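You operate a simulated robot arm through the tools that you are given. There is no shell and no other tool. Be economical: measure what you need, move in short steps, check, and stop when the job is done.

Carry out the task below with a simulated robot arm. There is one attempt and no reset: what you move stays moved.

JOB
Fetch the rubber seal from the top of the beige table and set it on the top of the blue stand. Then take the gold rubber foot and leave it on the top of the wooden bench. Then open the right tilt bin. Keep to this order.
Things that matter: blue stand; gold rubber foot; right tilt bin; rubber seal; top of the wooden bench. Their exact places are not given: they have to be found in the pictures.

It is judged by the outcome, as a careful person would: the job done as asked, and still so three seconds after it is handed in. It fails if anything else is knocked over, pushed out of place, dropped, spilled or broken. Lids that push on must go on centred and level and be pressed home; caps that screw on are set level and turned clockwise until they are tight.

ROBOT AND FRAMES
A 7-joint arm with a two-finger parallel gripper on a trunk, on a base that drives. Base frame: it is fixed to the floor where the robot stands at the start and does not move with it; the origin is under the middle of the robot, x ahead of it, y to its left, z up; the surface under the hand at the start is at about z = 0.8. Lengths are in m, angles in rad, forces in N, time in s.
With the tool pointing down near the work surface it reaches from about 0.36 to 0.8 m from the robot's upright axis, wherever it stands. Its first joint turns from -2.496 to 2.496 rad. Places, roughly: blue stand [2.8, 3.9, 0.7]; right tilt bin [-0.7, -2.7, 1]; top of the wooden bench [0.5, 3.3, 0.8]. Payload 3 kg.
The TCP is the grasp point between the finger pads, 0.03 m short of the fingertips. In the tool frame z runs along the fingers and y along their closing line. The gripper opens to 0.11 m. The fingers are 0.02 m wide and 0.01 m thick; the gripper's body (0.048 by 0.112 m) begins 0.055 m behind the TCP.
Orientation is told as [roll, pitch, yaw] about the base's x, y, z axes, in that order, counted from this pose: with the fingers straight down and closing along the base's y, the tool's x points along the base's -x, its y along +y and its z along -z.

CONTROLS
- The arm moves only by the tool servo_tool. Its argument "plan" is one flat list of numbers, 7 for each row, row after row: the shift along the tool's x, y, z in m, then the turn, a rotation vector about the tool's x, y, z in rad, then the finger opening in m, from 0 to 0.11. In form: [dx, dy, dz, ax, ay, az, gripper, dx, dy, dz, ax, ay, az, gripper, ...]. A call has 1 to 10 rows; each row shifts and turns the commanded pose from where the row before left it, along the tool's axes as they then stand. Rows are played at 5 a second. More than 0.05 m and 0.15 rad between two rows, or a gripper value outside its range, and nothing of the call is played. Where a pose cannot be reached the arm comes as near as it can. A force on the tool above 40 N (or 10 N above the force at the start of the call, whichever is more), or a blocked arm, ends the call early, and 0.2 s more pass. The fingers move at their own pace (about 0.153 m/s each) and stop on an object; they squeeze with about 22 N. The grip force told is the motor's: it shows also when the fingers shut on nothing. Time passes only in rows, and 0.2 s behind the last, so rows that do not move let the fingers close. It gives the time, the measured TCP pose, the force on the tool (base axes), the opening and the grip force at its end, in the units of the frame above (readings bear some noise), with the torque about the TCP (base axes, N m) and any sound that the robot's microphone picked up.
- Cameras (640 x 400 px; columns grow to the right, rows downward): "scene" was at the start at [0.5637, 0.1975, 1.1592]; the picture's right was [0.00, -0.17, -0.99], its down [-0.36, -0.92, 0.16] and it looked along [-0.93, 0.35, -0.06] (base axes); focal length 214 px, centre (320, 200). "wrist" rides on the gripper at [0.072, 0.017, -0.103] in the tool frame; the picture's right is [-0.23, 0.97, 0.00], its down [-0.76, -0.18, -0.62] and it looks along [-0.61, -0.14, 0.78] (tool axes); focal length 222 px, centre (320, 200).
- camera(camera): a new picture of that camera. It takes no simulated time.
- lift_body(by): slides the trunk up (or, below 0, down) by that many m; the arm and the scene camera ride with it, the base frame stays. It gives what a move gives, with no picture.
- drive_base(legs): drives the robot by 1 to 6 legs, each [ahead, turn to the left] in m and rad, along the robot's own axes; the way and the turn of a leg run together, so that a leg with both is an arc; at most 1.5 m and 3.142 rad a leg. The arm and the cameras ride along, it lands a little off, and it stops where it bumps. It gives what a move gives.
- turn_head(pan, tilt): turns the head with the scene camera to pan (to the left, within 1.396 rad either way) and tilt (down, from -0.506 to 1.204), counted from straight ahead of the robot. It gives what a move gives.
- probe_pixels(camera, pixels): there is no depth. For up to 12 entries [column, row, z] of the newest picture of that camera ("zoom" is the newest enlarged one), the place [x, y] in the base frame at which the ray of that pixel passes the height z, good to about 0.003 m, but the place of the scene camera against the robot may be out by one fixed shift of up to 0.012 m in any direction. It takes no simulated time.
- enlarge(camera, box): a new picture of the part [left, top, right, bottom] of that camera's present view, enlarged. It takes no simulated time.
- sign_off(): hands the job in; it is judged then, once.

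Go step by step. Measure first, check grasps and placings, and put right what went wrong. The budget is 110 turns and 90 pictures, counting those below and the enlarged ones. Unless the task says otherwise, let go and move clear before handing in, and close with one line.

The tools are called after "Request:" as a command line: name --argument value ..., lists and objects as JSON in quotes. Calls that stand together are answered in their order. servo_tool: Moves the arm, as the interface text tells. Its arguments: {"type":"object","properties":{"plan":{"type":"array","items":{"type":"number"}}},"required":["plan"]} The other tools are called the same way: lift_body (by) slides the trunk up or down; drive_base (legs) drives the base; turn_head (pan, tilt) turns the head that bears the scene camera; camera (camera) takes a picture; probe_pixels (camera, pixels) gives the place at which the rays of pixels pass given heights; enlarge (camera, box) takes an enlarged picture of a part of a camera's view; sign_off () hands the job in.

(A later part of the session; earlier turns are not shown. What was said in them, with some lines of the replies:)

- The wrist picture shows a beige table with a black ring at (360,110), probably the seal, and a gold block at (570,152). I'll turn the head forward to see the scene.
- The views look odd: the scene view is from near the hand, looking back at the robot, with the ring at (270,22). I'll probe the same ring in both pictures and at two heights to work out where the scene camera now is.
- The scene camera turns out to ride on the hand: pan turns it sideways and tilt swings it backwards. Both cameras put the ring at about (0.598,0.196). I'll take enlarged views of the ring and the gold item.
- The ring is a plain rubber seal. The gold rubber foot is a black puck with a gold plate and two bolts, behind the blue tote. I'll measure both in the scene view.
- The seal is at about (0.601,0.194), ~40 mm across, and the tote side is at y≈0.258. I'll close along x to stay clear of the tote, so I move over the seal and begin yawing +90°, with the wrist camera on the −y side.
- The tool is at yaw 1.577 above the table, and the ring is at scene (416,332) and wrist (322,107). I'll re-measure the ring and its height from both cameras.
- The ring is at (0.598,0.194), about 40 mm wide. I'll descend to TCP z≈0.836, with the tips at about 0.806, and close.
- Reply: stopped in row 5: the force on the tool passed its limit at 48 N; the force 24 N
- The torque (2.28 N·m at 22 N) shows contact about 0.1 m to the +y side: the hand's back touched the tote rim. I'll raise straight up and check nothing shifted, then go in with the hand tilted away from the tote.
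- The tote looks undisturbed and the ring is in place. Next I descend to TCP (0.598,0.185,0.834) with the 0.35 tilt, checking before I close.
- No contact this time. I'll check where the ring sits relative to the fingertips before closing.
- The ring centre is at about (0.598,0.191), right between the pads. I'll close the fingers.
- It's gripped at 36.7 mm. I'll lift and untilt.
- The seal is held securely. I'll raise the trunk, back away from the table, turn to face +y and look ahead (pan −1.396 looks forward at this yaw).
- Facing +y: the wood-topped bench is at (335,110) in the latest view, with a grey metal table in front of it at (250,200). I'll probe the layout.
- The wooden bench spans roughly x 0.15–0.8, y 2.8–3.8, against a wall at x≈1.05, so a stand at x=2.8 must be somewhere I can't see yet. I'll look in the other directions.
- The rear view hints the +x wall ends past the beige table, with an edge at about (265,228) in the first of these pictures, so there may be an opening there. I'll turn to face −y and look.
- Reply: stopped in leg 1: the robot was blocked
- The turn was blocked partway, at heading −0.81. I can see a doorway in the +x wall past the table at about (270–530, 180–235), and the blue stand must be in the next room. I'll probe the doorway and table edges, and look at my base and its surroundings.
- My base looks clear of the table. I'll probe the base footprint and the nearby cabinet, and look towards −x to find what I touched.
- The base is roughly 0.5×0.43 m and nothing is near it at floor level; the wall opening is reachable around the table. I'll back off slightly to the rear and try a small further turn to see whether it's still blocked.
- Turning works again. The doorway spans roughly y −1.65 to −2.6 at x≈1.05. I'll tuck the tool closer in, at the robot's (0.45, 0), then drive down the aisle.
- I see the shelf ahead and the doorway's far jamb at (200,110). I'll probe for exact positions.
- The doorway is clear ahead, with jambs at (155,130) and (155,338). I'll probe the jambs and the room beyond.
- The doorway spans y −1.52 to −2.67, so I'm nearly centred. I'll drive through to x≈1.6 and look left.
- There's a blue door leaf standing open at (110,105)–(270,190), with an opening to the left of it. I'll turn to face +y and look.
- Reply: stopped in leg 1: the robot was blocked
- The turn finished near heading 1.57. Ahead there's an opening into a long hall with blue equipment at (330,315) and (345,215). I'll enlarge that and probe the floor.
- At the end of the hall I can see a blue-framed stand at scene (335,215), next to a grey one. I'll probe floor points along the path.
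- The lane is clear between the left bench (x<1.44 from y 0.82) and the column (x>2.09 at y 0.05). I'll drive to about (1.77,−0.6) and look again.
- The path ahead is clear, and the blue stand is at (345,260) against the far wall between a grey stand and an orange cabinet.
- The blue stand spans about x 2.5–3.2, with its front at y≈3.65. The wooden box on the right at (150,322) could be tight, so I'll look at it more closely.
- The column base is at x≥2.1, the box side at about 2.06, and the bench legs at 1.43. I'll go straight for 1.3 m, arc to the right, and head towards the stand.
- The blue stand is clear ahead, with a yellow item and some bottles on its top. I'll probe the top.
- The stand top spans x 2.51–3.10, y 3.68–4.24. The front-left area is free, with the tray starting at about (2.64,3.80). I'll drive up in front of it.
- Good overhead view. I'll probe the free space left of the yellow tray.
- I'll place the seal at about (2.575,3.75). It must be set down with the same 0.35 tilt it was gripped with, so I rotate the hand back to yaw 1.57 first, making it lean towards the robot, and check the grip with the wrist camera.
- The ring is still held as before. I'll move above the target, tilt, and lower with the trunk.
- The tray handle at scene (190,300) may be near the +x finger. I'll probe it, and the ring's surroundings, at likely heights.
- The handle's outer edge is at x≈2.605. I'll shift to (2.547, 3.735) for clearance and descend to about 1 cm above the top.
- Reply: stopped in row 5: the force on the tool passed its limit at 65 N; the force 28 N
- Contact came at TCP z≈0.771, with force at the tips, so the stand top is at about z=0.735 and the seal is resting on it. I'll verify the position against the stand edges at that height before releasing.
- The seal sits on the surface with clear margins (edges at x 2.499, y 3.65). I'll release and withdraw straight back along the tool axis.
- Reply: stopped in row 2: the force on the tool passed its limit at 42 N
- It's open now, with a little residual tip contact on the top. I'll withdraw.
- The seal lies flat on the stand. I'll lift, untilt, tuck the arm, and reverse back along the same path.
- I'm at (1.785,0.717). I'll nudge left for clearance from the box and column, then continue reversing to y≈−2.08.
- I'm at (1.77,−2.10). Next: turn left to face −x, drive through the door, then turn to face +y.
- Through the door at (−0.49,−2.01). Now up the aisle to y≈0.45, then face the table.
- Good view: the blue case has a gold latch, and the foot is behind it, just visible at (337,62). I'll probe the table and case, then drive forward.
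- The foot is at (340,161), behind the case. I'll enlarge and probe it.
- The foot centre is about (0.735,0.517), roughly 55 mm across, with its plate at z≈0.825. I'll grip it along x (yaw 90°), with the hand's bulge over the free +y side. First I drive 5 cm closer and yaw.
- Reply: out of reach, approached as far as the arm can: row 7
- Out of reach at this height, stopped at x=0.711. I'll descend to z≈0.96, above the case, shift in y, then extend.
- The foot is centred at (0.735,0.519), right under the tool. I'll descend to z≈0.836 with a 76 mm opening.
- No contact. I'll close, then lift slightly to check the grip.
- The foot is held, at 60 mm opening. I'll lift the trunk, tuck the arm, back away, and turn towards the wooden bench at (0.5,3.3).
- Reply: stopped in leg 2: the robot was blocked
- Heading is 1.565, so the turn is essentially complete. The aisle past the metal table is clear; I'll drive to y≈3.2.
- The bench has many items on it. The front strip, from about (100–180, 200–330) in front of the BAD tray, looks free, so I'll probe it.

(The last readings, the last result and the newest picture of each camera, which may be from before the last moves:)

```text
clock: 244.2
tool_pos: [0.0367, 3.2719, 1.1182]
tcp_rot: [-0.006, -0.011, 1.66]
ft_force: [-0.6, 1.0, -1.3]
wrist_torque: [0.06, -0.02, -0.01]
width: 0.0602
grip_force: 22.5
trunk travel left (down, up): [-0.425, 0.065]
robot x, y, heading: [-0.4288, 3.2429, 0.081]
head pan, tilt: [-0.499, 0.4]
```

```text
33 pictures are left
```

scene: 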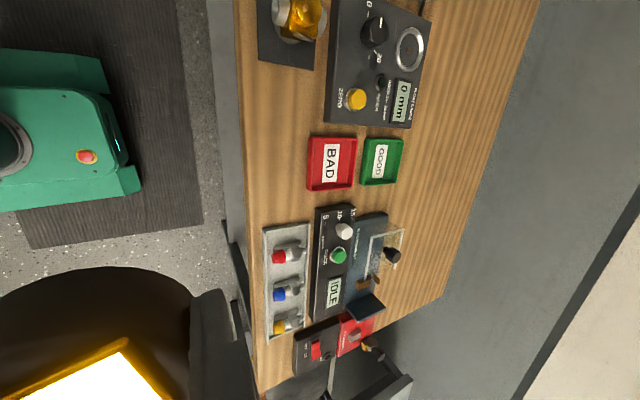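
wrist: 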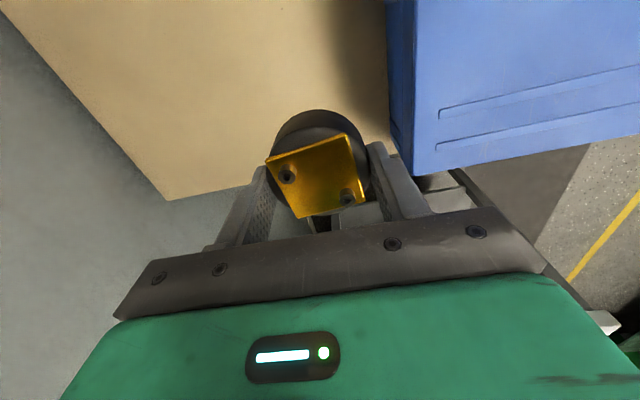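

There's a free front area of x 0.135–0.245, y 3.17–3.42. I'll place the foot at about (0.185,3.275): square up, move above it, and lower the trunk.

Request:
servo_tool --plan '[0, 0, 0, 0, 0, 0.085, 0.04, 0, -0.037, 0, 0, 0, 0, 0.04, 0, -0.037, 0, 0, 0, 0, 0.04, 0, -0.037, 0, 0, 0, 0, 0.04, 0, -0.037, 0, 0, 0, 0, 0.04, 0, 0, 0, 0, 0, 0, 0.04]'

Request:
lift_body --by -0.17

Request:
camera --camera "wrist"

Request:
turn_head --pan -0.2 --tilt 0.5

Request:
camera --camera "scene"

```text
clock: 245.6
tool_pos: [0.1833, 3.2759, 1.1179]
tcp_rot: [-0.001, -0.009, 1.575]
ft_force: [0.3, 0.2, -2.5]
wrist_torque: [0.01, 0.04, -0.01]
width: 0.0601
grip_force: 22.4
trunk travel left (down, up): [-0.425, 0.065]
robot x, y, heading: [-0.4193, 3.2419, 0.081]
head pan, tilt: [-0.499, 0.4]
```

```text
clock: 247.5
tool_pos: [0.1822, 3.2753, 0.9474]
tcp_rot: [-0.002, -0.013, 1.574]
ft_force: [-0.1, 0.1, -0.7]
wrist_torque: [0.01, -0.01, -0.01]
width: 0.0602
grip_force: 21.9
trunk travel left (down, up): [-0.255, 0.235]
robot x, y, heading: [-0.4201, 3.239, 0.082]
head pan, tilt: [-0.499, 0.4]
```

```text
32 pictures are left
```

wrist: 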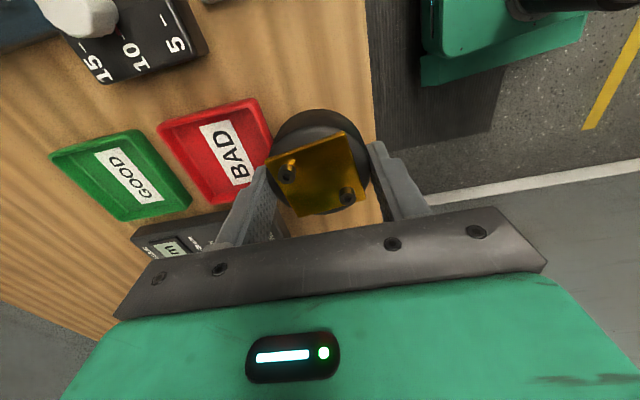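

```text
clock: 248.3
tool_pos: [0.1834, 3.275, 0.9479]
tcp_rot: [-0.003, -0.01, 1.574]
ft_force: [-0.3, 0.1, -1.2]
wrist_torque: [0.03, 0.0, -0.02]
width: 0.0604
grip_force: 22.2
trunk travel left (down, up): [-0.255, 0.235]
robot x, y, heading: [-0.4266, 3.2453, 0.08]
head pan, tilt: [-0.201, 0.499]
```

```text
31 pictures are left
```

scene: 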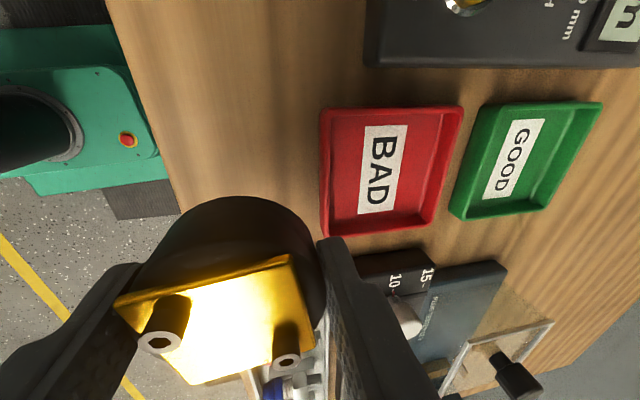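

The foot is above the wooden surface, in front of the BAD tray. I'll check the tray and bench edges from both cameras.

Request:
probe_pixels --camera "wrist" --pixels '[[258, 98, 0.81], [272, 140, 0.81], [370, 60, 0.8], [374, 110, 0.8], [370, 60, 0.83], [258, 98, 0.83], [205, 50, 0.82]]'

Request:
probe_pixels --camera "scene" --pixels '[[320, 110, 0.81], [325, 235, 0.81], [130, 70, 0.8], [165, 160, 0.8], [130, 70, 0.83], [320, 110, 0.83], [370, 60, 0.8]]'

```text
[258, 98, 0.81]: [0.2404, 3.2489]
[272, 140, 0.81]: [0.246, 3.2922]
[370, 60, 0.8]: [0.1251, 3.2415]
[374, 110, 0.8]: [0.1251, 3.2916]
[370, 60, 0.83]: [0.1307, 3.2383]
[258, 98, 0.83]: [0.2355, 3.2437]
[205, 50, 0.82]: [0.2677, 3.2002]
```

```text
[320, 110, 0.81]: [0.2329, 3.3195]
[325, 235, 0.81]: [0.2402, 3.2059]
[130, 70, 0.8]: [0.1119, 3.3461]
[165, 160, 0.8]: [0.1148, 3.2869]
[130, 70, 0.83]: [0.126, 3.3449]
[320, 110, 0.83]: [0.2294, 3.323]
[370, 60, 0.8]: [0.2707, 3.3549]
```

The clearances are balanced: bench edge at 0.127, tray at 0.237, foot spanning 0.152–0.212. I'll descend to near the surface.

Request:
servo_tool --plan '[0, 0, 0.03, 0, 0, 0, 0.04, 0, 0, 0.03, 0, 0, 0, 0.04, 0, 0, 0.02, 0, 0, 0, 0.04, 0, 0, 0.01, 0, 0, 0, 0.04, 0, 0, 0.005, 0, 0, 0, 0.04, 0, 0, 0.005, 0, 0, 0, 0.04, 0, 0, 0.003, 0, 0, 0, 0.04, 0, 0, 0.003, 0, 0, 0, 0.04, 0, 0, 0, 0, 0, 0, 0.04]'

```text
clock: 249.1
tool_pos: [0.1836, 3.276, 0.8802]
tcp_rot: [-0.017, -0.01, 1.575]
ft_force: [-16.3, -1.8, 28.8]
wrist_torque: [-0.35, 1.57, -0.14]
width: 0.0605
grip_force: 20.6
trunk travel left (down, up): [-0.255, 0.235]
robot x, y, heading: [-0.4243, 3.2451, 0.085]
head pan, tilt: [-0.201, 0.499]
stopped in row 3: the force on the tool passed its limit at 140 N (the readings are from after the stop); the commanded pose is now the measured one
```

Contact came at TCP z≈0.880, harder than I wanted, so the bench top is probably at about z=0.84. I'll look.

Request:
camera --camera "wrist"

Request:
camera --camera "scene"

```text
30 pictures are left
```

wrist: 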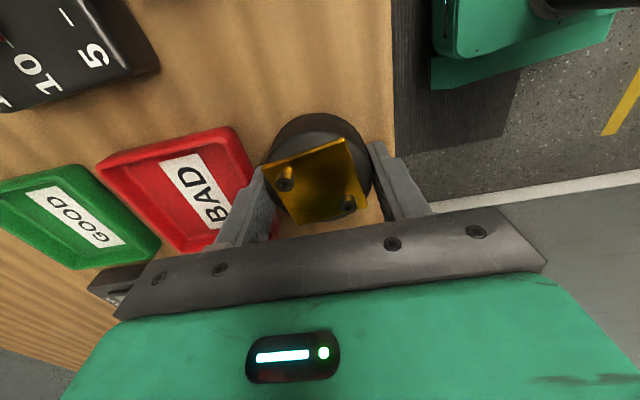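

```text
29 pictures are left
```

scene: 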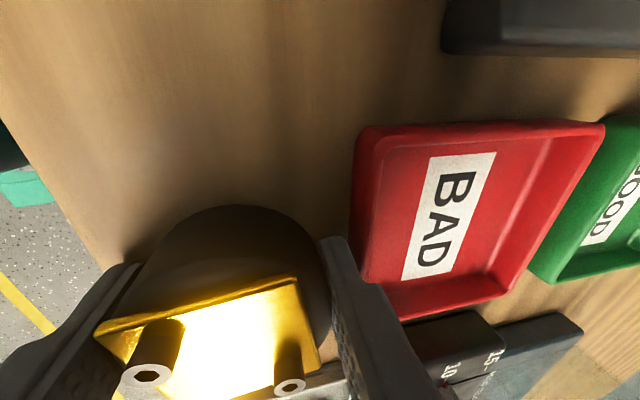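

The foot appears to be on the bench. I'll verify the surface height and the finger clearance to the tray before opening.

Request:
probe_pixels --camera "wrist" --pixels '[[238, 128, 0.845], [254, 172, 0.845], [394, 100, 0.842], [390, 30, 0.842], [238, 128, 0.86]]'

Request:
probe_pixels --camera "scene" --pixels '[[355, 140, 0.845], [355, 240, 0.845], [355, 140, 0.86], [60, 200, 0.842], [240, 205, 0.842]]'

Request:
enlarge --camera "wrist" --box '[220, 100, 420, 240]'

```text
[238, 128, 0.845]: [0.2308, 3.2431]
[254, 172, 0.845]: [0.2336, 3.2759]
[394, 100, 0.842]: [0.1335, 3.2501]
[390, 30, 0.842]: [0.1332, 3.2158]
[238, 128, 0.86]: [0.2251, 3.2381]
```

```text
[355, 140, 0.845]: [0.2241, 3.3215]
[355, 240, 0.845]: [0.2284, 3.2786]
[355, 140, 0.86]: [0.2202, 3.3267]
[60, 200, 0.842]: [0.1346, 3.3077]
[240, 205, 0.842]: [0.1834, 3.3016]
```

```text
2.86 times, centred on (320, 170) of wrist
```

zoom: 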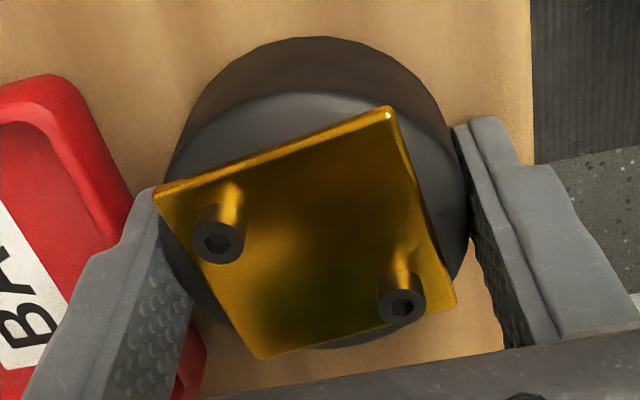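

Both cameras now agree on a bench top at z≈0.842, with its edge at 0.1335 and the tray rim at ~0.228, leaving only 5 mm for the inner finger. I'll lift a little, shift 8 mm towards me, and set the foot down gently.

Request:
servo_tool --plan '[0, 0, -0.006, 0, 0, 0, 0.04, 0, 0, -0.006, 0, -0.012, 0, 0.04, 0, 0.008, 0, 0, 0, 0, 0.04, 0, 0, 0.004, 0, 0, 0, 0.04, 0, 0, 0, 0, 0, 0, 0.04]'

```text
clock: 250.3
tool_pos: [0.1776, 3.276, 0.8855]
tcp_rot: [-0.015, -0.022, 1.574]
ft_force: [-0.2, -0.2, -1.7]
wrist_torque: [-0.02, 0.03, 0.03]
width: 0.0606
grip_force: 22.1
trunk travel left (down, up): [-0.255, 0.235]
robot x, y, heading: [-0.4303, 3.2402, 0.078]
head pan, tilt: [-0.201, 0.499]
```

Clear of the surface. I'll restore the grasp orientation and lower in 1.5 mm steps.

Request:
servo_tool --plan '[0, 0, 0, -0.011, 0.012, 0, 0.04, 0, 0.001, 0.0015, 0, 0, 0, 0.04, 0, 0, 0.0015, 0, 0, 0, 0.04, 0, 0, 0.001, 0, 0, 0, 0.04, 0, 0, 0, 0, 0, 0, 0.04]'

```text
clock: 251.5
tool_pos: [0.1768, 3.2774, 0.8806]
tcp_rot: [-0.002, -0.011, 1.573]
ft_force: [-0.4, -1.2, -2.2]
wrist_torque: [-0.02, -0.02, -0.03]
width: 0.0607
grip_force: 22.2
trunk travel left (down, up): [-0.255, 0.235]
robot x, y, heading: [-0.4272, 3.2441, 0.085]
head pan, tilt: [-0.201, 0.499]
```

Request:
servo_tool --plan '[0, 0.001, 0.001, 0, 0, 0, 0.04, 0, 0, 0.001, 0, 0, 0, 0.04, 0, 0, 0, 0, 0, 0, 0.04]'

```text
clock: 252.3
tool_pos: [0.1774, 3.2772, 0.8802]
tcp_rot: [-0.008, -0.01, 1.574]
ft_force: [4.5, 0.9, 16.6]
wrist_torque: [-0.04, -0.6, 0.09]
width: 0.0603
grip_force: 21.7
trunk travel left (down, up): [-0.255, 0.235]
robot x, y, heading: [-0.4258, 3.2403, 0.087]
head pan, tilt: [-0.201, 0.499]
```

It's seated with a gentle 16 N contact. I'll open to 70 mm and withdraw upward.

Request:
servo_tool --plan '[0, 0, 0, 0, 0, 0, 0.065, 0, 0, 0, 0, 0, 0, 0.07, 0, 0, 0, 0, 0, 0, 0.07, 0, 0, -0.01, 0, 0, 0, 0.07, 0, 0, -0.03, 0, 0, 0, 0.07, 0, 0, -0.04, 0, 0, 0, 0.07, 0, 0, -0.04, 0, 0, 0, 0.07, 0, 0, -0.04, 0, 0, 0, 0.07, 0, 0, 0, 0, 0, 0, 0.07]'

Request:
camera --camera "wrist"

```text
clock: 254.3
tool_pos: [0.1732, 3.2755, 1.0395]
tcp_rot: [-0.003, -0.01, 1.574]
ft_force: [-0.3, 1.3, -0.3]
wrist_torque: [0.02, -0.04, -0.03]
width: 0.0701
grip_force: 0.2
trunk travel left (down, up): [-0.255, 0.235]
robot x, y, heading: [-0.4215, 3.2435, 0.085]
head pan, tilt: [-0.201, 0.499]
```

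```text
27 pictures are left
```

wrist: 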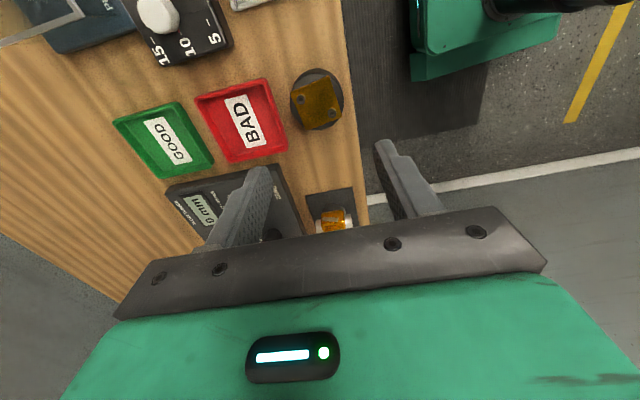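

The foot stands safely on the bench. I'll tuck the arm and go back down the aisle towards the tilt bins at (−0.7,−2.7).

Request:
servo_tool --plan '[0, 0.045, -0.03, 0, 0, 0, 0.07, 0, 0.045, -0.03, 0, 0, 0, 0.07, 0, 0.045, 0, 0, 0, 0, 0.04, 0, 0, 0, 0, 0, 0, 0.02]'

Request:
drive_base --legs '[[-0.05, 0]]'

Request:
drive_base --legs '[[0, -1.655]]'

```text
refused: row 1 steps farther than a row can; nothing moved
```

```text
clock: 255.2
tool_pos: [0.1244, 3.2708, 1.0387]
tcp_rot: [-0.003, -0.011, 1.574]
ft_force: [0.1, 0.5, -1.1]
wrist_torque: [0.0, 0.02, 0.0]
width: 0.0699
grip_force: 0.1
trunk travel left (down, up): [-0.255, 0.235]
robot x, y, heading: [-0.4725, 3.2436, 0.085]
head pan, tilt: [-0.201, 0.499]
```

```text
clock: 259.8
tool_pos: [-0.4858, 2.6372, 1.0393]
tcp_rot: [0.0, -0.01, -0.07]
ft_force: [-0.8, 0.7, 0.4]
wrist_torque: [-0.03, 0.08, -0.01]
width: 0.0699
grip_force: 0.2
trunk travel left (down, up): [-0.255, 0.235]
robot x, y, heading: [-0.402, 3.2401, -1.562]
head pan, tilt: [-0.201, 0.499]
```

The first arm move was refused (step too long), but the turn completed with no contact. I'll tuck now and drive down the aisle.

Request:
servo_tool --plan '[0, 0.04, -0.02, 0, 0, 0, 0.07, 0, 0.04, -0.02, 0, 0, 0, 0.07, 0, 0.04, 0, 0, 0, 0, 0.04, 0, 0.02, 0, 0, 0, 0, 0.02]'

Request:
drive_base --legs '[[0, -0.03], [1.5, 0], [1.5, 0], [1.5, 0]]'

Request:
turn_head --pan -1.3 --tilt 0.2

Request:
camera --camera "scene"

```text
clock: 260.8
tool_pos: [-0.4762, 2.7775, 1.0807]
tcp_rot: [-0.003, -0.01, -0.072]
ft_force: [-0.2, -0.3, -0.3]
wrist_torque: [-0.01, -0.06, 0.0]
width: 0.0199
grip_force: 0.1
trunk travel left (down, up): [-0.255, 0.235]
robot x, y, heading: [-0.408, 3.2366, -1.561]
head pan, tilt: [-0.201, 0.499]
```

```text
clock: 282.6
tool_pos: [-0.6535, -1.7136, 1.0808]
tcp_rot: [-0.005, -0.009, -0.147]
ft_force: [0.7, -0.6, 0.4]
wrist_torque: [0.0, 0.01, 0.0]
width: 0.0201
grip_force: 0.0
trunk travel left (down, up): [-0.255, 0.235]
robot x, y, heading: [-0.5491, -1.2599, -1.635]
head pan, tilt: [-0.201, 0.499]
```

```text
clock: 284.0
tool_pos: [-0.6534, -1.7134, 1.0807]
tcp_rot: [-0.003, -0.008, -0.147]
ft_force: [0.2, -0.1, 0.2]
wrist_torque: [-0.01, 0.0, 0.01]
width: 0.0199
grip_force: 0.1
trunk travel left (down, up): [-0.255, 0.235]
robot x, y, heading: [-0.547, -1.2611, -1.636]
head pan, tilt: [-1.3, 0.201]
```

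```text
26 pictures are left
```

scene: 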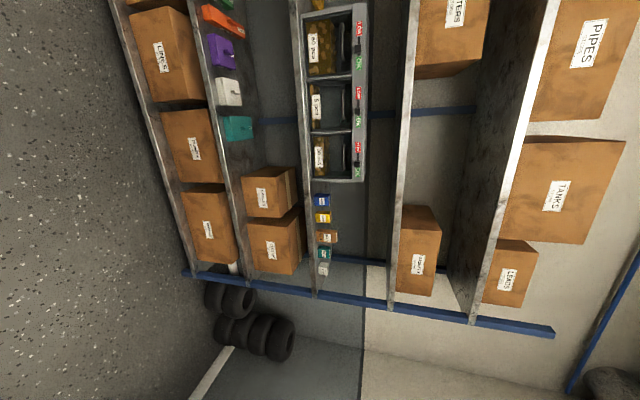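

There's a unit with three tilt bins at about (335,95). Image-down is my right, so the right bin is at (335,155). I'll enlarge it.

Request:
enlarge --camera "scene" --box '[290, 0, 390, 200]'

Request:
probe_pixels --camera "scene" --pixels '[[303, 130, 0.9], [303, 180, 0.9], [303, 10, 0.9], [303, 130, 0.95], [240, 200, 0.0], [190, 270, 0.0]]'

```text
2.00 times, centred on (340, 100) of scene
```

zoom: 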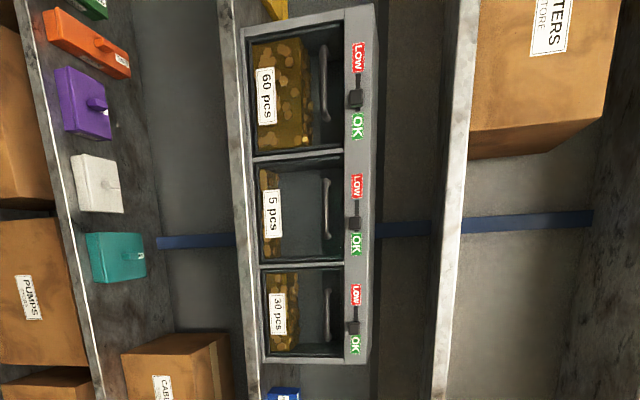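

```text
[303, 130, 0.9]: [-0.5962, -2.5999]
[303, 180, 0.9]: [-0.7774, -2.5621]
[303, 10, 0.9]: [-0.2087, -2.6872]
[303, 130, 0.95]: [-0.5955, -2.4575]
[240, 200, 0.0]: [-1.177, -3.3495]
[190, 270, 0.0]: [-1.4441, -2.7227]
```

Each bin has a horizontal bar handle near its top and tips out at the bottom. I'll drive closer, square to the right bin (x≈−0.69), and measure the handle from two viewpoints.

Request:
probe_pixels --camera "zoom" --pixels '[[328, 290, 0.9], [328, 290, 1.0], [328, 342, 0.9], [328, 342, 1.0], [262, 268, 0.9], [262, 268, 1.0], [262, 358, 0.9], [262, 358, 1.0], [345, 268, 1.0], [345, 268, 1.1]]'

Request:
drive_base --legs '[[0, -0.17], [0.42, 0], [0, 0.235]]'

Request:
turn_head --pan -1.35 --tilt 0.0

Request:
camera --camera "scene"

```text
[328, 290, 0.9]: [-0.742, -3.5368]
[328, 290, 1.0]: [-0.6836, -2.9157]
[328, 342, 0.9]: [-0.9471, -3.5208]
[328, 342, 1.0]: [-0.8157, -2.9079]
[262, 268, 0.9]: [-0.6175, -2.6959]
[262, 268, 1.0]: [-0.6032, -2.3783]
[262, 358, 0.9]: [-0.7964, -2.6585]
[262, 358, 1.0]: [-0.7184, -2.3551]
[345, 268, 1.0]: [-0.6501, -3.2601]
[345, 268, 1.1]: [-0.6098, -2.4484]
```

```text
clock: 288.1
tool_pos: [-0.7205, -2.135, 1.0786]
tcp_rot: [-0.003, -0.009, -0.078]
ft_force: [0.5, 1.0, -0.5]
wrist_torque: [0.01, 0.01, -0.01]
width: 0.0198
grip_force: 0.1
trunk travel left (down, up): [-0.255, 0.235]
robot x, y, heading: [-0.6581, -1.6721, -1.561]
head pan, tilt: [-1.3, 0.201]
```

```text
clock: 288.9
tool_pos: [-0.7206, -2.136, 1.081]
tcp_rot: [-0.003, -0.009, -0.079]
ft_force: [-0.2, -0.3, -0.3]
wrist_torque: [0.01, 0.03, -0.02]
width: 0.0197
grip_force: 0.1
trunk travel left (down, up): [-0.255, 0.235]
robot x, y, heading: [-0.658, -1.677, -1.563]
head pan, tilt: [-1.349, 0.0]
```

```text
24 pictures are left
```

scene: 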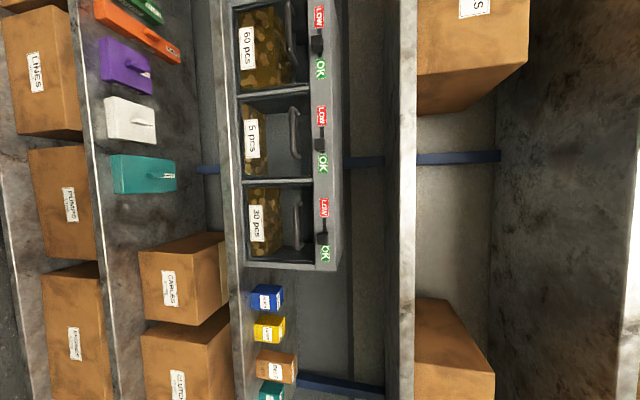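

I'll enlarge the right bin and probe its handle, housing and floor for triangulation.

Request:
enlarge --camera "scene" --box '[225, 165, 355, 280]'

Request:
probe_pixels --camera "scene" --pixels '[[298, 191, 1.0], [298, 191, 1.06], [298, 249, 1.0], [298, 249, 1.06], [243, 184, 0.9], [243, 184, 0.95], [244, 265, 0.9], [314, 184, 1.05], [314, 184, 1.1], [338, 184, 1.1], [338, 184, 1.12]]'

```text
3.48 times, centred on (290, 222) of scene
```

zoom: 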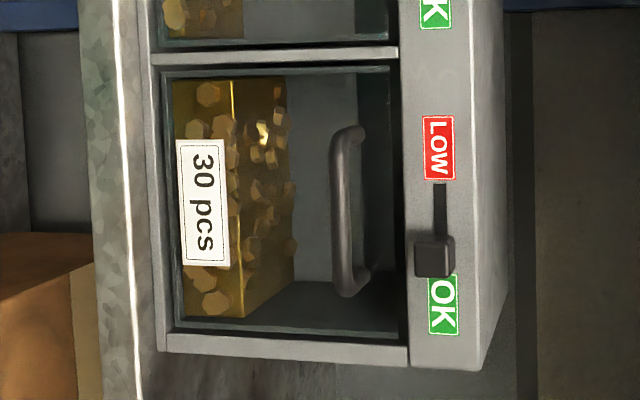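

```text
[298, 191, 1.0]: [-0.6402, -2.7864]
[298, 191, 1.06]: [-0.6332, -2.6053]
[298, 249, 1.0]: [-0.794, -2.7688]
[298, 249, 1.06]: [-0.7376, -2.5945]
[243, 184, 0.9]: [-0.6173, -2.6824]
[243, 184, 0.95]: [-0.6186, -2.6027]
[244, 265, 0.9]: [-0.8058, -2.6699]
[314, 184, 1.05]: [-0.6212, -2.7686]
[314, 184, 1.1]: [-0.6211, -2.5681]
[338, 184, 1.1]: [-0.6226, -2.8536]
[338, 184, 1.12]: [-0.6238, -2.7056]
```

Triangulation puts the handle bar at z≈1.04, y≈−2.66, x from −0.645 to −0.755, slightly ahead of the housing face (y≈−2.68). I'll square the hand and rotate it to point forward (−y) with the fingers closing vertically.

Request:
servo_tool --plan '[0, 0, 0, 0, 0, -0.075, 0.06, 0, 0, 0, 0.15, 0, 0, 0.06, 0, 0, 0, 0.15, 0, 0, 0.06, 0, 0, 0, 0.15, 0, 0, 0.06, 0, 0, 0, 0.15, 0, 0, 0.06, 0, 0, 0, 0.15, 0, 0, 0.06, 0, 0, 0, 0.15, 0, 0, 0.06, 0, 0, 0, 0.15, 0, 0, 0.06, 0, 0, 0, 0.15, 0, 0, 0.06, 0, 0, 0, 0.15, 0, 0, 0.06]'

Request:
servo_tool --plan '[0, 0, 0, 0.15, 0, 0, 0.06, 0, 0, 0, 0.07, 0, 0, 0.06, 0, 0, 0, 0, 0, 0, 0.06]'

Request:
camera --camera "wrist"

```text
clock: 291.1
tool_pos: [-0.7216, -2.2088, 1.166]
tcp_rot: [-1.245, -0.018, 0.007]
ft_force: [-0.8, 0.3, 0.0]
wrist_torque: [0.03, 0.01, -0.01]
width: 0.0602
grip_force: 0.2
out of reach, approached as far as the arm can: row 7, 8, 9, 10
trunk travel left (down, up): [-0.255, 0.235]
robot x, y, heading: [-0.6576, -1.675, -1.561]
head pan, tilt: [-1.349, 0.0]
```

```text
clock: 291.9
tool_pos: [-0.7202, -2.2226, 1.1731]
tcp_rot: [-1.31, -0.016, 0.012]
ft_force: [-0.2, 0.1, 0.9]
wrist_torque: [-0.02, 0.02, 0.0]
width: 0.06
grip_force: 0.0
out of reach, approached as far as the arm can: row 1, 2
trunk travel left (down, up): [-0.255, 0.235]
robot x, y, heading: [-0.6554, -1.6762, -1.567]
head pan, tilt: [-1.349, 0.0]
```

```text
22 pictures are left
```

wrist: 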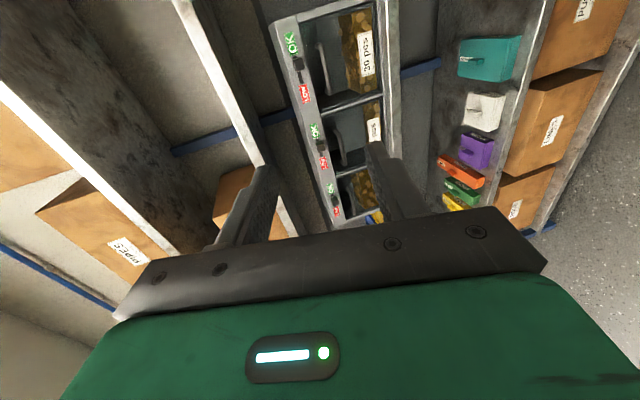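

It was too close in to fully rotate. I'll extend forward along the tool axis and check the pose.

Request:
servo_tool --plan '[0, 0, 0.045, 0, 0, 0, 0.06, 0, 0, 0.045, 0, 0, 0, 0.06, 0, 0, 0.045, 0, 0, 0, 0.06, 0, 0, 0.045, 0, 0, 0, 0.06, 0, 0, 0, 0, 0, 0, 0.06]'

```text
clock: 293.1
tool_pos: [-0.718, -2.3972, 1.1256]
tcp_rot: [-1.313, -0.019, 0.01]
ft_force: [-0.2, -1.0, 0.6]
wrist_torque: [-0.02, 0.01, 0.0]
width: 0.0599
grip_force: 0.1
trunk travel left (down, up): [-0.255, 0.235]
robot x, y, heading: [-0.6585, -1.6767, -1.562]
head pan, tilt: [-1.349, 0.0]
```

Good, it can be reached here. I'll finish the rotation, align to x≈−0.70 and z≈1.045, and look along the fingers with the scene camera (pan 0, tilt 0 now looks forward).

Request:
servo_tool --plan '[0, 0, 0, 0.14, 0, 0, 0.06, 0, 0, 0, 0.11, 0.018, 0, 0.06, -0.009, 0.04, 0, 0, 0, 0, 0.06, -0.009, 0.04, 0, 0, 0, 0, 0.06, 0, 0, 0, 0, 0, 0, 0.06]'

Request:
turn_head --pan 0 --tilt 0.0

Request:
camera --camera "scene"

Request:
camera --camera "wrist"

```text
clock: 294.2
tool_pos: [-0.6996, -2.3953, 1.0471]
tcp_rot: [-1.561, -0.015, -0.009]
ft_force: [-0.1, -0.6, 0.9]
wrist_torque: [0.03, -0.04, 0.04]
width: 0.06
grip_force: 0.0
trunk travel left (down, up): [-0.255, 0.235]
robot x, y, heading: [-0.6558, -1.6752, -1.564]
head pan, tilt: [-1.349, 0.0]
```

```text
clock: 295.8
tool_pos: [-0.6987, -2.395, 1.0468]
tcp_rot: [-1.561, -0.016, -0.009]
ft_force: [-0.7, 0.5, 0.5]
wrist_torque: [0.01, 0.01, 0.0]
width: 0.0603
grip_force: 0.0
trunk travel left (down, up): [-0.255, 0.235]
robot x, y, heading: [-0.6566, -1.6724, -1.563]
head pan, tilt: [0.0, 0.0]
```

```text
21 pictures are left
```

scene: 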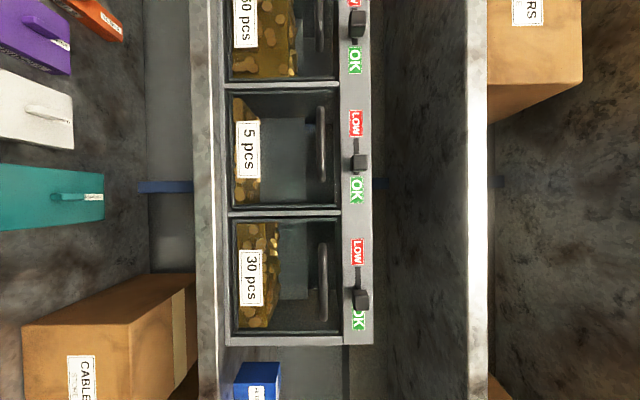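

```text
20 pictures are left
```

wrist: 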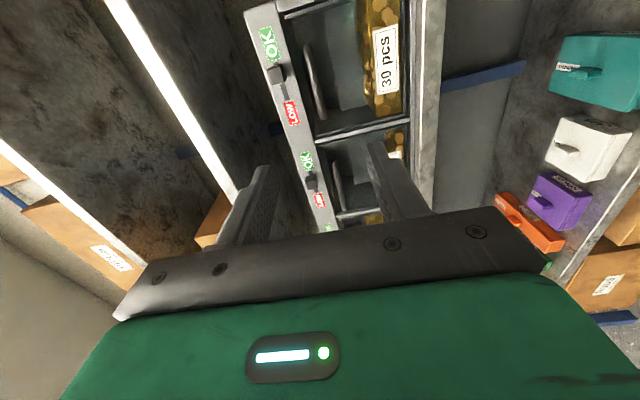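

From the front, the right bin's handle is at column 323, rows 242–320. I'll recover the camera pose by probing steep rays.

Request:
probe_pixels --camera "scene" --pixels '[[600, 200, 1.2], [600, 200, 1.3], [600, 281, 1.2], [600, 281, 1.3], [40, 200, 0.9], [40, 200, 0.8], [40, 281, 0.9], [40, 281, 0.8]]'

Request:
probe_pixels --camera "wrist" --pixels '[[302, 45, 1.04], [302, 45, 1.05], [324, 118, 1.04], [324, 118, 1.05], [245, 10, 1.07], [313, 140, 1.06]]'

```text
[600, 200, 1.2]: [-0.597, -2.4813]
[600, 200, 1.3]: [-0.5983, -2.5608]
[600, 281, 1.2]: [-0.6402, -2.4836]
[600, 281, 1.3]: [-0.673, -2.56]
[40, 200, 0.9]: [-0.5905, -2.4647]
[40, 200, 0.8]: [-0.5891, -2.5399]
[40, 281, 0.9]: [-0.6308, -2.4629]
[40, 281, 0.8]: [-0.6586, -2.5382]
```

```text
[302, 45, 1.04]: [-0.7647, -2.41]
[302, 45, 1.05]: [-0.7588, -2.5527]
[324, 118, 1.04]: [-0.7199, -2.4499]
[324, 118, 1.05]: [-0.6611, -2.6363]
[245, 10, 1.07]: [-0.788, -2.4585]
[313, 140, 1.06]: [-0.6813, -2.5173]
```

The camera and wrist estimates put the handle at x≈−0.708, z≈1.045–1.055, y≈−2.66. I'll approach to y≈−2.60, then look again.

Request:
servo_tool --plan '[0.007, -0.002, 0.04, 0, 0, 0, 0.055, 0, 0, 0.04, 0, 0, 0, 0.055, 0, 0, 0.04, 0, 0, 0, 0.055, 0, 0, 0.04, 0, 0, 0, 0.055, 0, 0, 0.04, 0, 0, 0, 0.055, 0, 0, 0, 0, 0, 0, 0.055]'

Request:
camera --camera "scene"

Request:
camera --camera "wrist"

```text
clock: 297.1
tool_pos: [-0.7086, -2.5974, 1.0467]
tcp_rot: [-1.561, -0.017, -0.009]
ft_force: [0.4, -0.4, 0.2]
wrist_torque: [-0.02, 0.04, -0.02]
width: 0.055
grip_force: 0.1
trunk travel left (down, up): [-0.255, 0.235]
robot x, y, heading: [-0.6606, -1.6745, -1.564]
head pan, tilt: [0.0, 0.0]
```

```text
19 pictures are left
```

scene: 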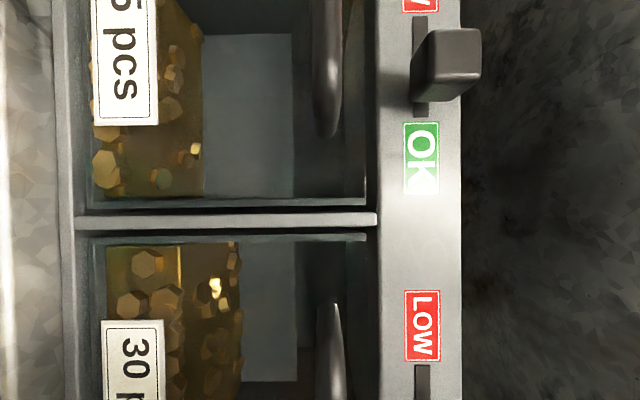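

```text
18 pictures are left
```

wrist: 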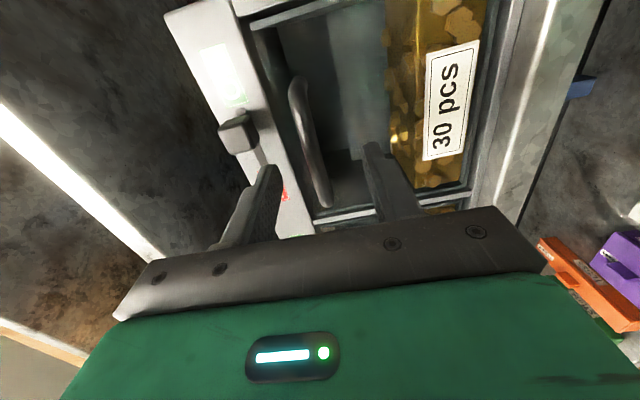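

The handle passes between the fingertips at about (312,158), well centred. I'll advance 4 cm in small steps and then look.

Request:
servo_tool --plan '[0, 0, 0.012, 0, 0, 0, 0.05, 0, 0, 0.012, 0, 0, 0, 0.05, 0, 0, 0.01, 0, 0, 0, 0.05, 0, 0, 0.008, 0, 0, 0, 0.05, 0, 0, 0, 0, 0, 0, 0.05]'

Request:
camera --camera "wrist"

```text
clock: 298.4
tool_pos: [-0.7097, -2.6386, 1.0468]
tcp_rot: [-1.559, -0.015, -0.009]
ft_force: [0.2, 0.0, -0.2]
wrist_torque: [0.0, 0.03, 0.01]
width: 0.0503
grip_force: 0.0
trunk travel left (down, up): [-0.255, 0.235]
robot x, y, heading: [-0.6557, -1.6765, -1.569]
head pan, tilt: [0.0, 0.0]
```

```text
17 pictures are left
```

wrist: 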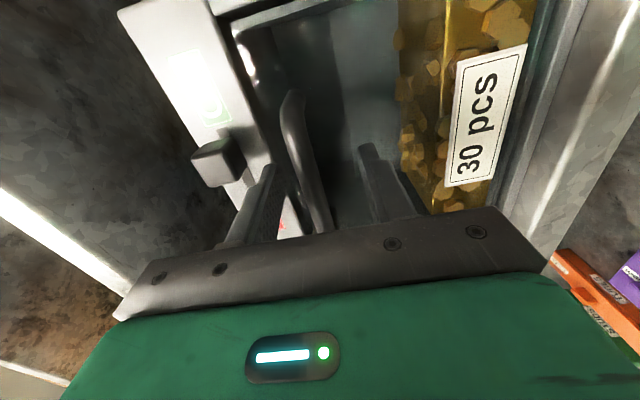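

The handle is between the fingers, slightly nearer the upper one. I'll nudge up 6 mm and close.

Request:
servo_tool --plan '[0, -0.006, 0, 0, 0, 0, 0.045, 0, 0, 0, 0, 0, 0, 0.03, 0, 0, 0, 0, 0, 0, 0.015, 0, 0, 0, 0, 0, 0, 0.0, 0, 0, 0, 0, 0, 0, 0.0]'

Request:
camera --camera "wrist"

```text
clock: 299.6
tool_pos: [-0.7086, -2.6392, 1.0507]
tcp_rot: [-1.558, -0.016, -0.008]
ft_force: [-0.9, 6.7, -10.8]
wrist_torque: [0.02, 0.78, 0.11]
width: 0.0116
grip_force: 45.2
trunk travel left (down, up): [-0.255, 0.235]
robot x, y, heading: [-0.652, -1.6748, -1.561]
head pan, tilt: [0.0, 0.0]
```

```text
16 pictures are left
```

wrist: 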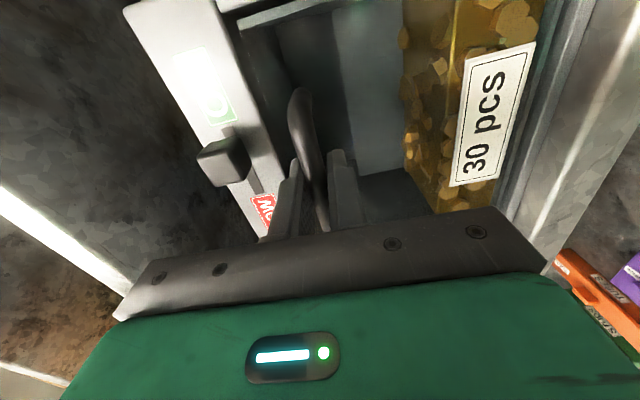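

The bar is gripped, at 11.6 mm. I'll pull along an arc about the bin's bottom hinge (~y −2.69, z 0.915), rotating the hand with it, and watch the forces.

Request:
servo_tool --plan '[0, 0.005, -0.0136, 0.1, 0, 0, 0.0, 0, 0.005, -0.0136, 0.1, 0, 0, 0.0, 0, 0.005, -0.0136, 0.1, 0, 0, 0.0, 0, 0, 0, 0, 0, 0, 0.0]'

Request:
camera --camera "wrist"

```text
clock: 300.6
tool_pos: [-0.7079, -2.6008, 1.0309]
tcp_rot: [-1.863, -0.016, -0.01]
ft_force: [-3.9, -3.3, -3.2]
wrist_torque: [0.01, 0.38, -0.59]
width: 0.0115
grip_force: 44.9
trunk travel left (down, up): [-0.255, 0.235]
robot x, y, heading: [-0.6564, -1.6729, -1.559]
head pan, tilt: [0.0, 0.0]
```

```text
15 pictures are left
```

wrist: 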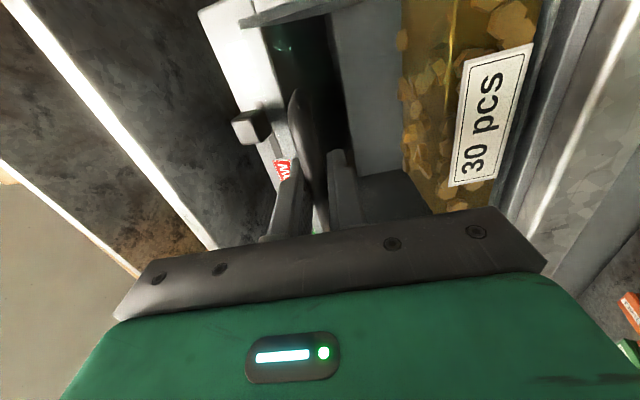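

The bin is tilting with the hand (its label stays put in my view) and forces are low. I'll continue.

Request:
servo_tool --plan '[0, 0.005, -0.0136, 0.1, 0, 0, 0.0, 0, 0.005, -0.0136, 0.1, 0, 0, 0.0, 0, 0.005, -0.0136, 0.1, 0, 0, 0.0, 0, 0, 0, 0, 0, 0, 0.0]'

```text
clock: 301.6
tool_pos: [-0.7093, -2.5686, 1.0037]
tcp_rot: [-2.163, -0.017, -0.013]
ft_force: [-15.5, -0.5, 0.6]
wrist_torque: [-0.14, -0.37, -0.91]
width: 0.0115
grip_force: 44.5
trunk travel left (down, up): [-0.255, 0.235]
robot x, y, heading: [-0.655, -1.6784, -1.566]
head pan, tilt: [0.0, 0.0]
```

It's about 0.6 rad open, with a small sideways load. I'll relieve that and continue to the stop.

Request:
servo_tool --plan '[0.003, 0.005, -0.0136, 0.1, 0, 0, 0.0, 0.001, 0.005, -0.0136, 0.1, 0, 0, 0.0, 0, 0.005, -0.0136, 0.1, 0, 0, 0.0, 0, 0, 0, 0, 0, 0, 0.0]'

Request:
camera --camera "wrist"

```text
clock: 302.1
tool_pos: [-0.7094, -2.5584, 0.9889]
tcp_rot: [-2.318, -0.015, -0.007]
ft_force: [-2.7, -21.5, 0.7]
wrist_torque: [-0.02, 0.08, 0.13]
width: 0.0116
grip_force: 44.8
trunk travel left (down, up): [-0.255, 0.235]
robot x, y, heading: [-0.6523, -1.6751, -1.565]
head pan, tilt: [0.0, 0.0]
stopped in row 2: the force on the tool passed its limit at 51 N (the readings are from after the stop); the commanded pose is now the measured one
```

```text
14 pictures are left
```

wrist: 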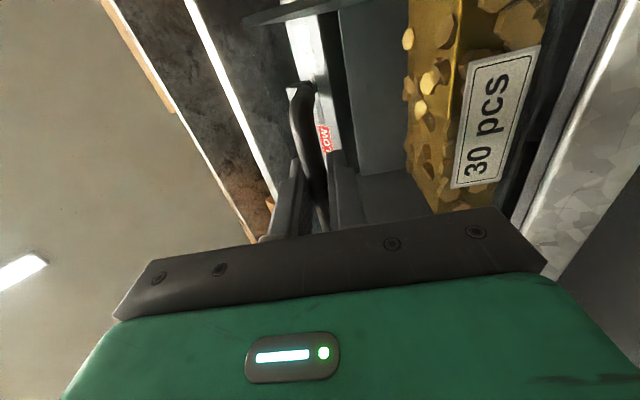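

Firm resistance at about 0.75 rad, so that's the end stop. I'll open the fingers and back straight off.

Request:
servo_tool --plan '[0, 0, 0, 0, 0, 0, 0.02, 0, 0, 0, 0, 0, 0, 0.04, 0, 0, 0, 0, 0, 0, 0.04, 0, 0, -0.01, 0, 0, 0, 0.04, 0, 0, -0.02, 0, 0, 0, 0.04, 0, 0, -0.03, 0, 0, 0, 0.04, 0, 0, -0.04, 0, 0, 0, 0.04, 0, 0, 0, 0, 0, 0, 0.04]'

Request:
camera --camera "wrist"

Request:
camera --camera "scene"

```text
clock: 303.9
tool_pos: [-0.708, -2.4835, 0.9223]
tcp_rot: [-2.323, -0.015, -0.004]
ft_force: [-0.6, 0.4, -0.4]
wrist_torque: [-0.02, 0.03, 0.02]
width: 0.04
grip_force: 0.0
trunk travel left (down, up): [-0.255, 0.235]
robot x, y, heading: [-0.6517, -1.6733, -1.568]
head pan, tilt: [0.0, 0.0]
```

```text
13 pictures are left
```

wrist: 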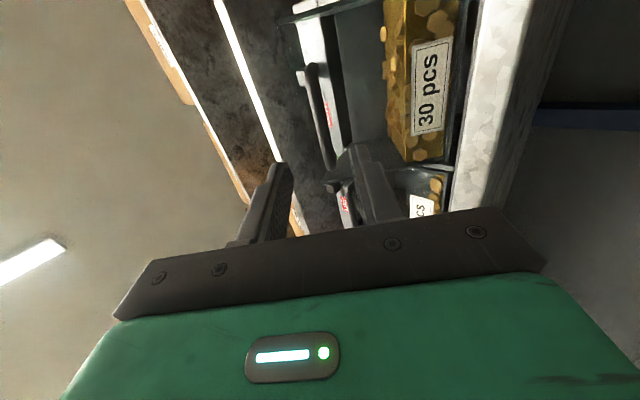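

```text
12 pictures are left
```

scene: 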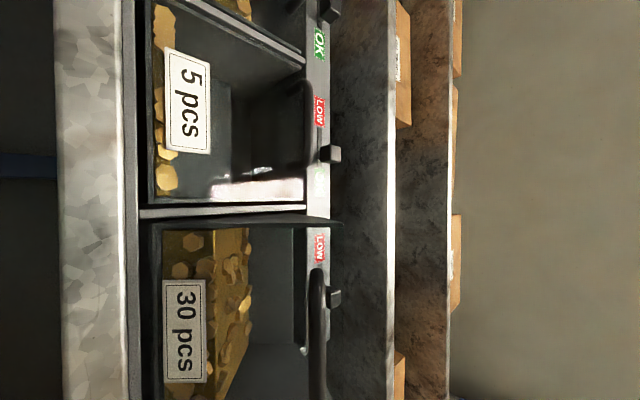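

The right bin stays tilted out compared with the middle one. I'll back away and check from further off, to see whether it's fully open and the middle bin is untouched.

Request:
drive_base --legs '[[-0.4, 0]]'

Request:
turn_head --pan 0.0 --tilt -0.3

Request:
servo_tool --plan '[0, 0, 0, -0.15, 0, 0, 0.04, 0, 0, 0, -0.15, 0, 0, 0.04, 0, 0, 0, -0.15, 0, 0, 0.04, 0, 0, 0, -0.15, 0, 0, 0.04, 0, 0, 0, -0.15, 0, 0, 0.04, 0, 0, 0, 0, 0, 0, 0.04]'

Request:
lift_body --by 0.2

Request:
camera --camera "scene"

```text
clock: 306.4
tool_pos: [-0.7045, -2.0846, 0.9235]
tcp_rot: [-2.321, -0.014, 0.005]
ft_force: [0.0, 0.3, -0.4]
wrist_torque: [-0.01, 0.0, 0.01]
width: 0.0402
grip_force: 0.1
trunk travel left (down, up): [-0.255, 0.235]
robot x, y, heading: [-0.6589, -1.2759, -1.551]
head pan, tilt: [0.0, 0.0]
```

```text
clock: 307.2
tool_pos: [-0.7051, -2.0843, 0.9234]
tcp_rot: [-2.32, -0.015, 0.003]
ft_force: [0.0, 0.4, 0.1]
wrist_torque: [-0.03, -0.02, 0.01]
width: 0.04
grip_force: 0.1
trunk travel left (down, up): [-0.255, 0.235]
robot x, y, heading: [-0.657, -1.2734, -1.558]
head pan, tilt: [0.0, -0.3]
```

```text
clock: 308.6
tool_pos: [-0.7052, -2.0843, 0.9243]
tcp_rot: [-1.57, -0.013, 0.003]
ft_force: [0.0, 0.5, 0.7]
wrist_torque: [-0.01, 0.0, -0.03]
width: 0.0401
grip_force: 0.0
trunk travel left (down, up): [-0.255, 0.235]
robot x, y, heading: [-0.6639, -1.2754, -1.556]
head pan, tilt: [0.0, -0.3]
```

```text
clock: 310.8
tool_pos: [-0.7051, -2.0844, 1.1234]
tcp_rot: [-1.573, -0.014, 0.005]
ft_force: [0.2, -0.5, 0.1]
wrist_torque: [0.01, -0.01, -0.01]
width: 0.0403
grip_force: 0.1
trunk travel left (down, up): [-0.455, 0.035]
robot x, y, heading: [-0.6605, -1.277, -1.558]
head pan, tilt: [0.0, -0.3]
```

```text
11 pictures are left
```

scene: 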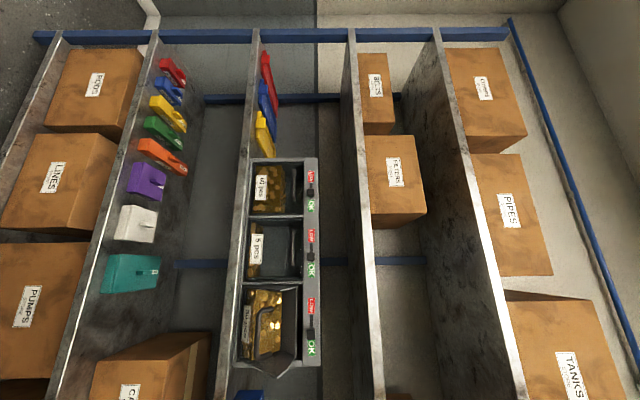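

The right bin is tilted out, and the other two are closed and undisturbed. One closer look to confirm it's holding.

Request:
enlarge --camera "scene" --box '[215, 150, 345, 385]'

```text
1.70 times, centred on (280, 268) of scene
```

zoom: 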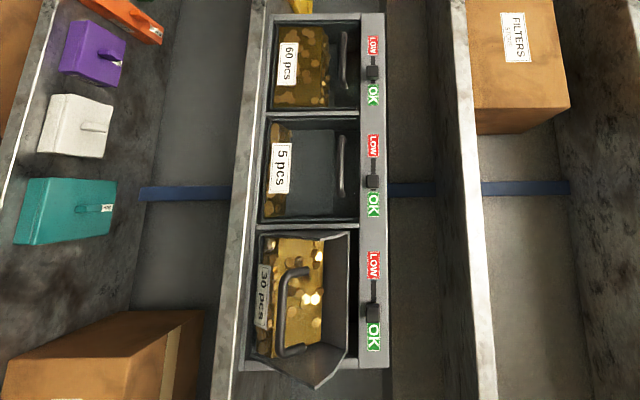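

The right bin hangs wide open on its own and the arm is clear, so I'm handing in.

Request:
sign_off

```text
The job is handed in.
```

I put the rubber seal on top of the blue stand, left the gold rubber foot on the wooden bench, then opened the right tilt bin to its stop. All three were in place when I last looked, but the hand pressed the blue case once and the base stopped as blocked on three turns; I saw nothing moved.
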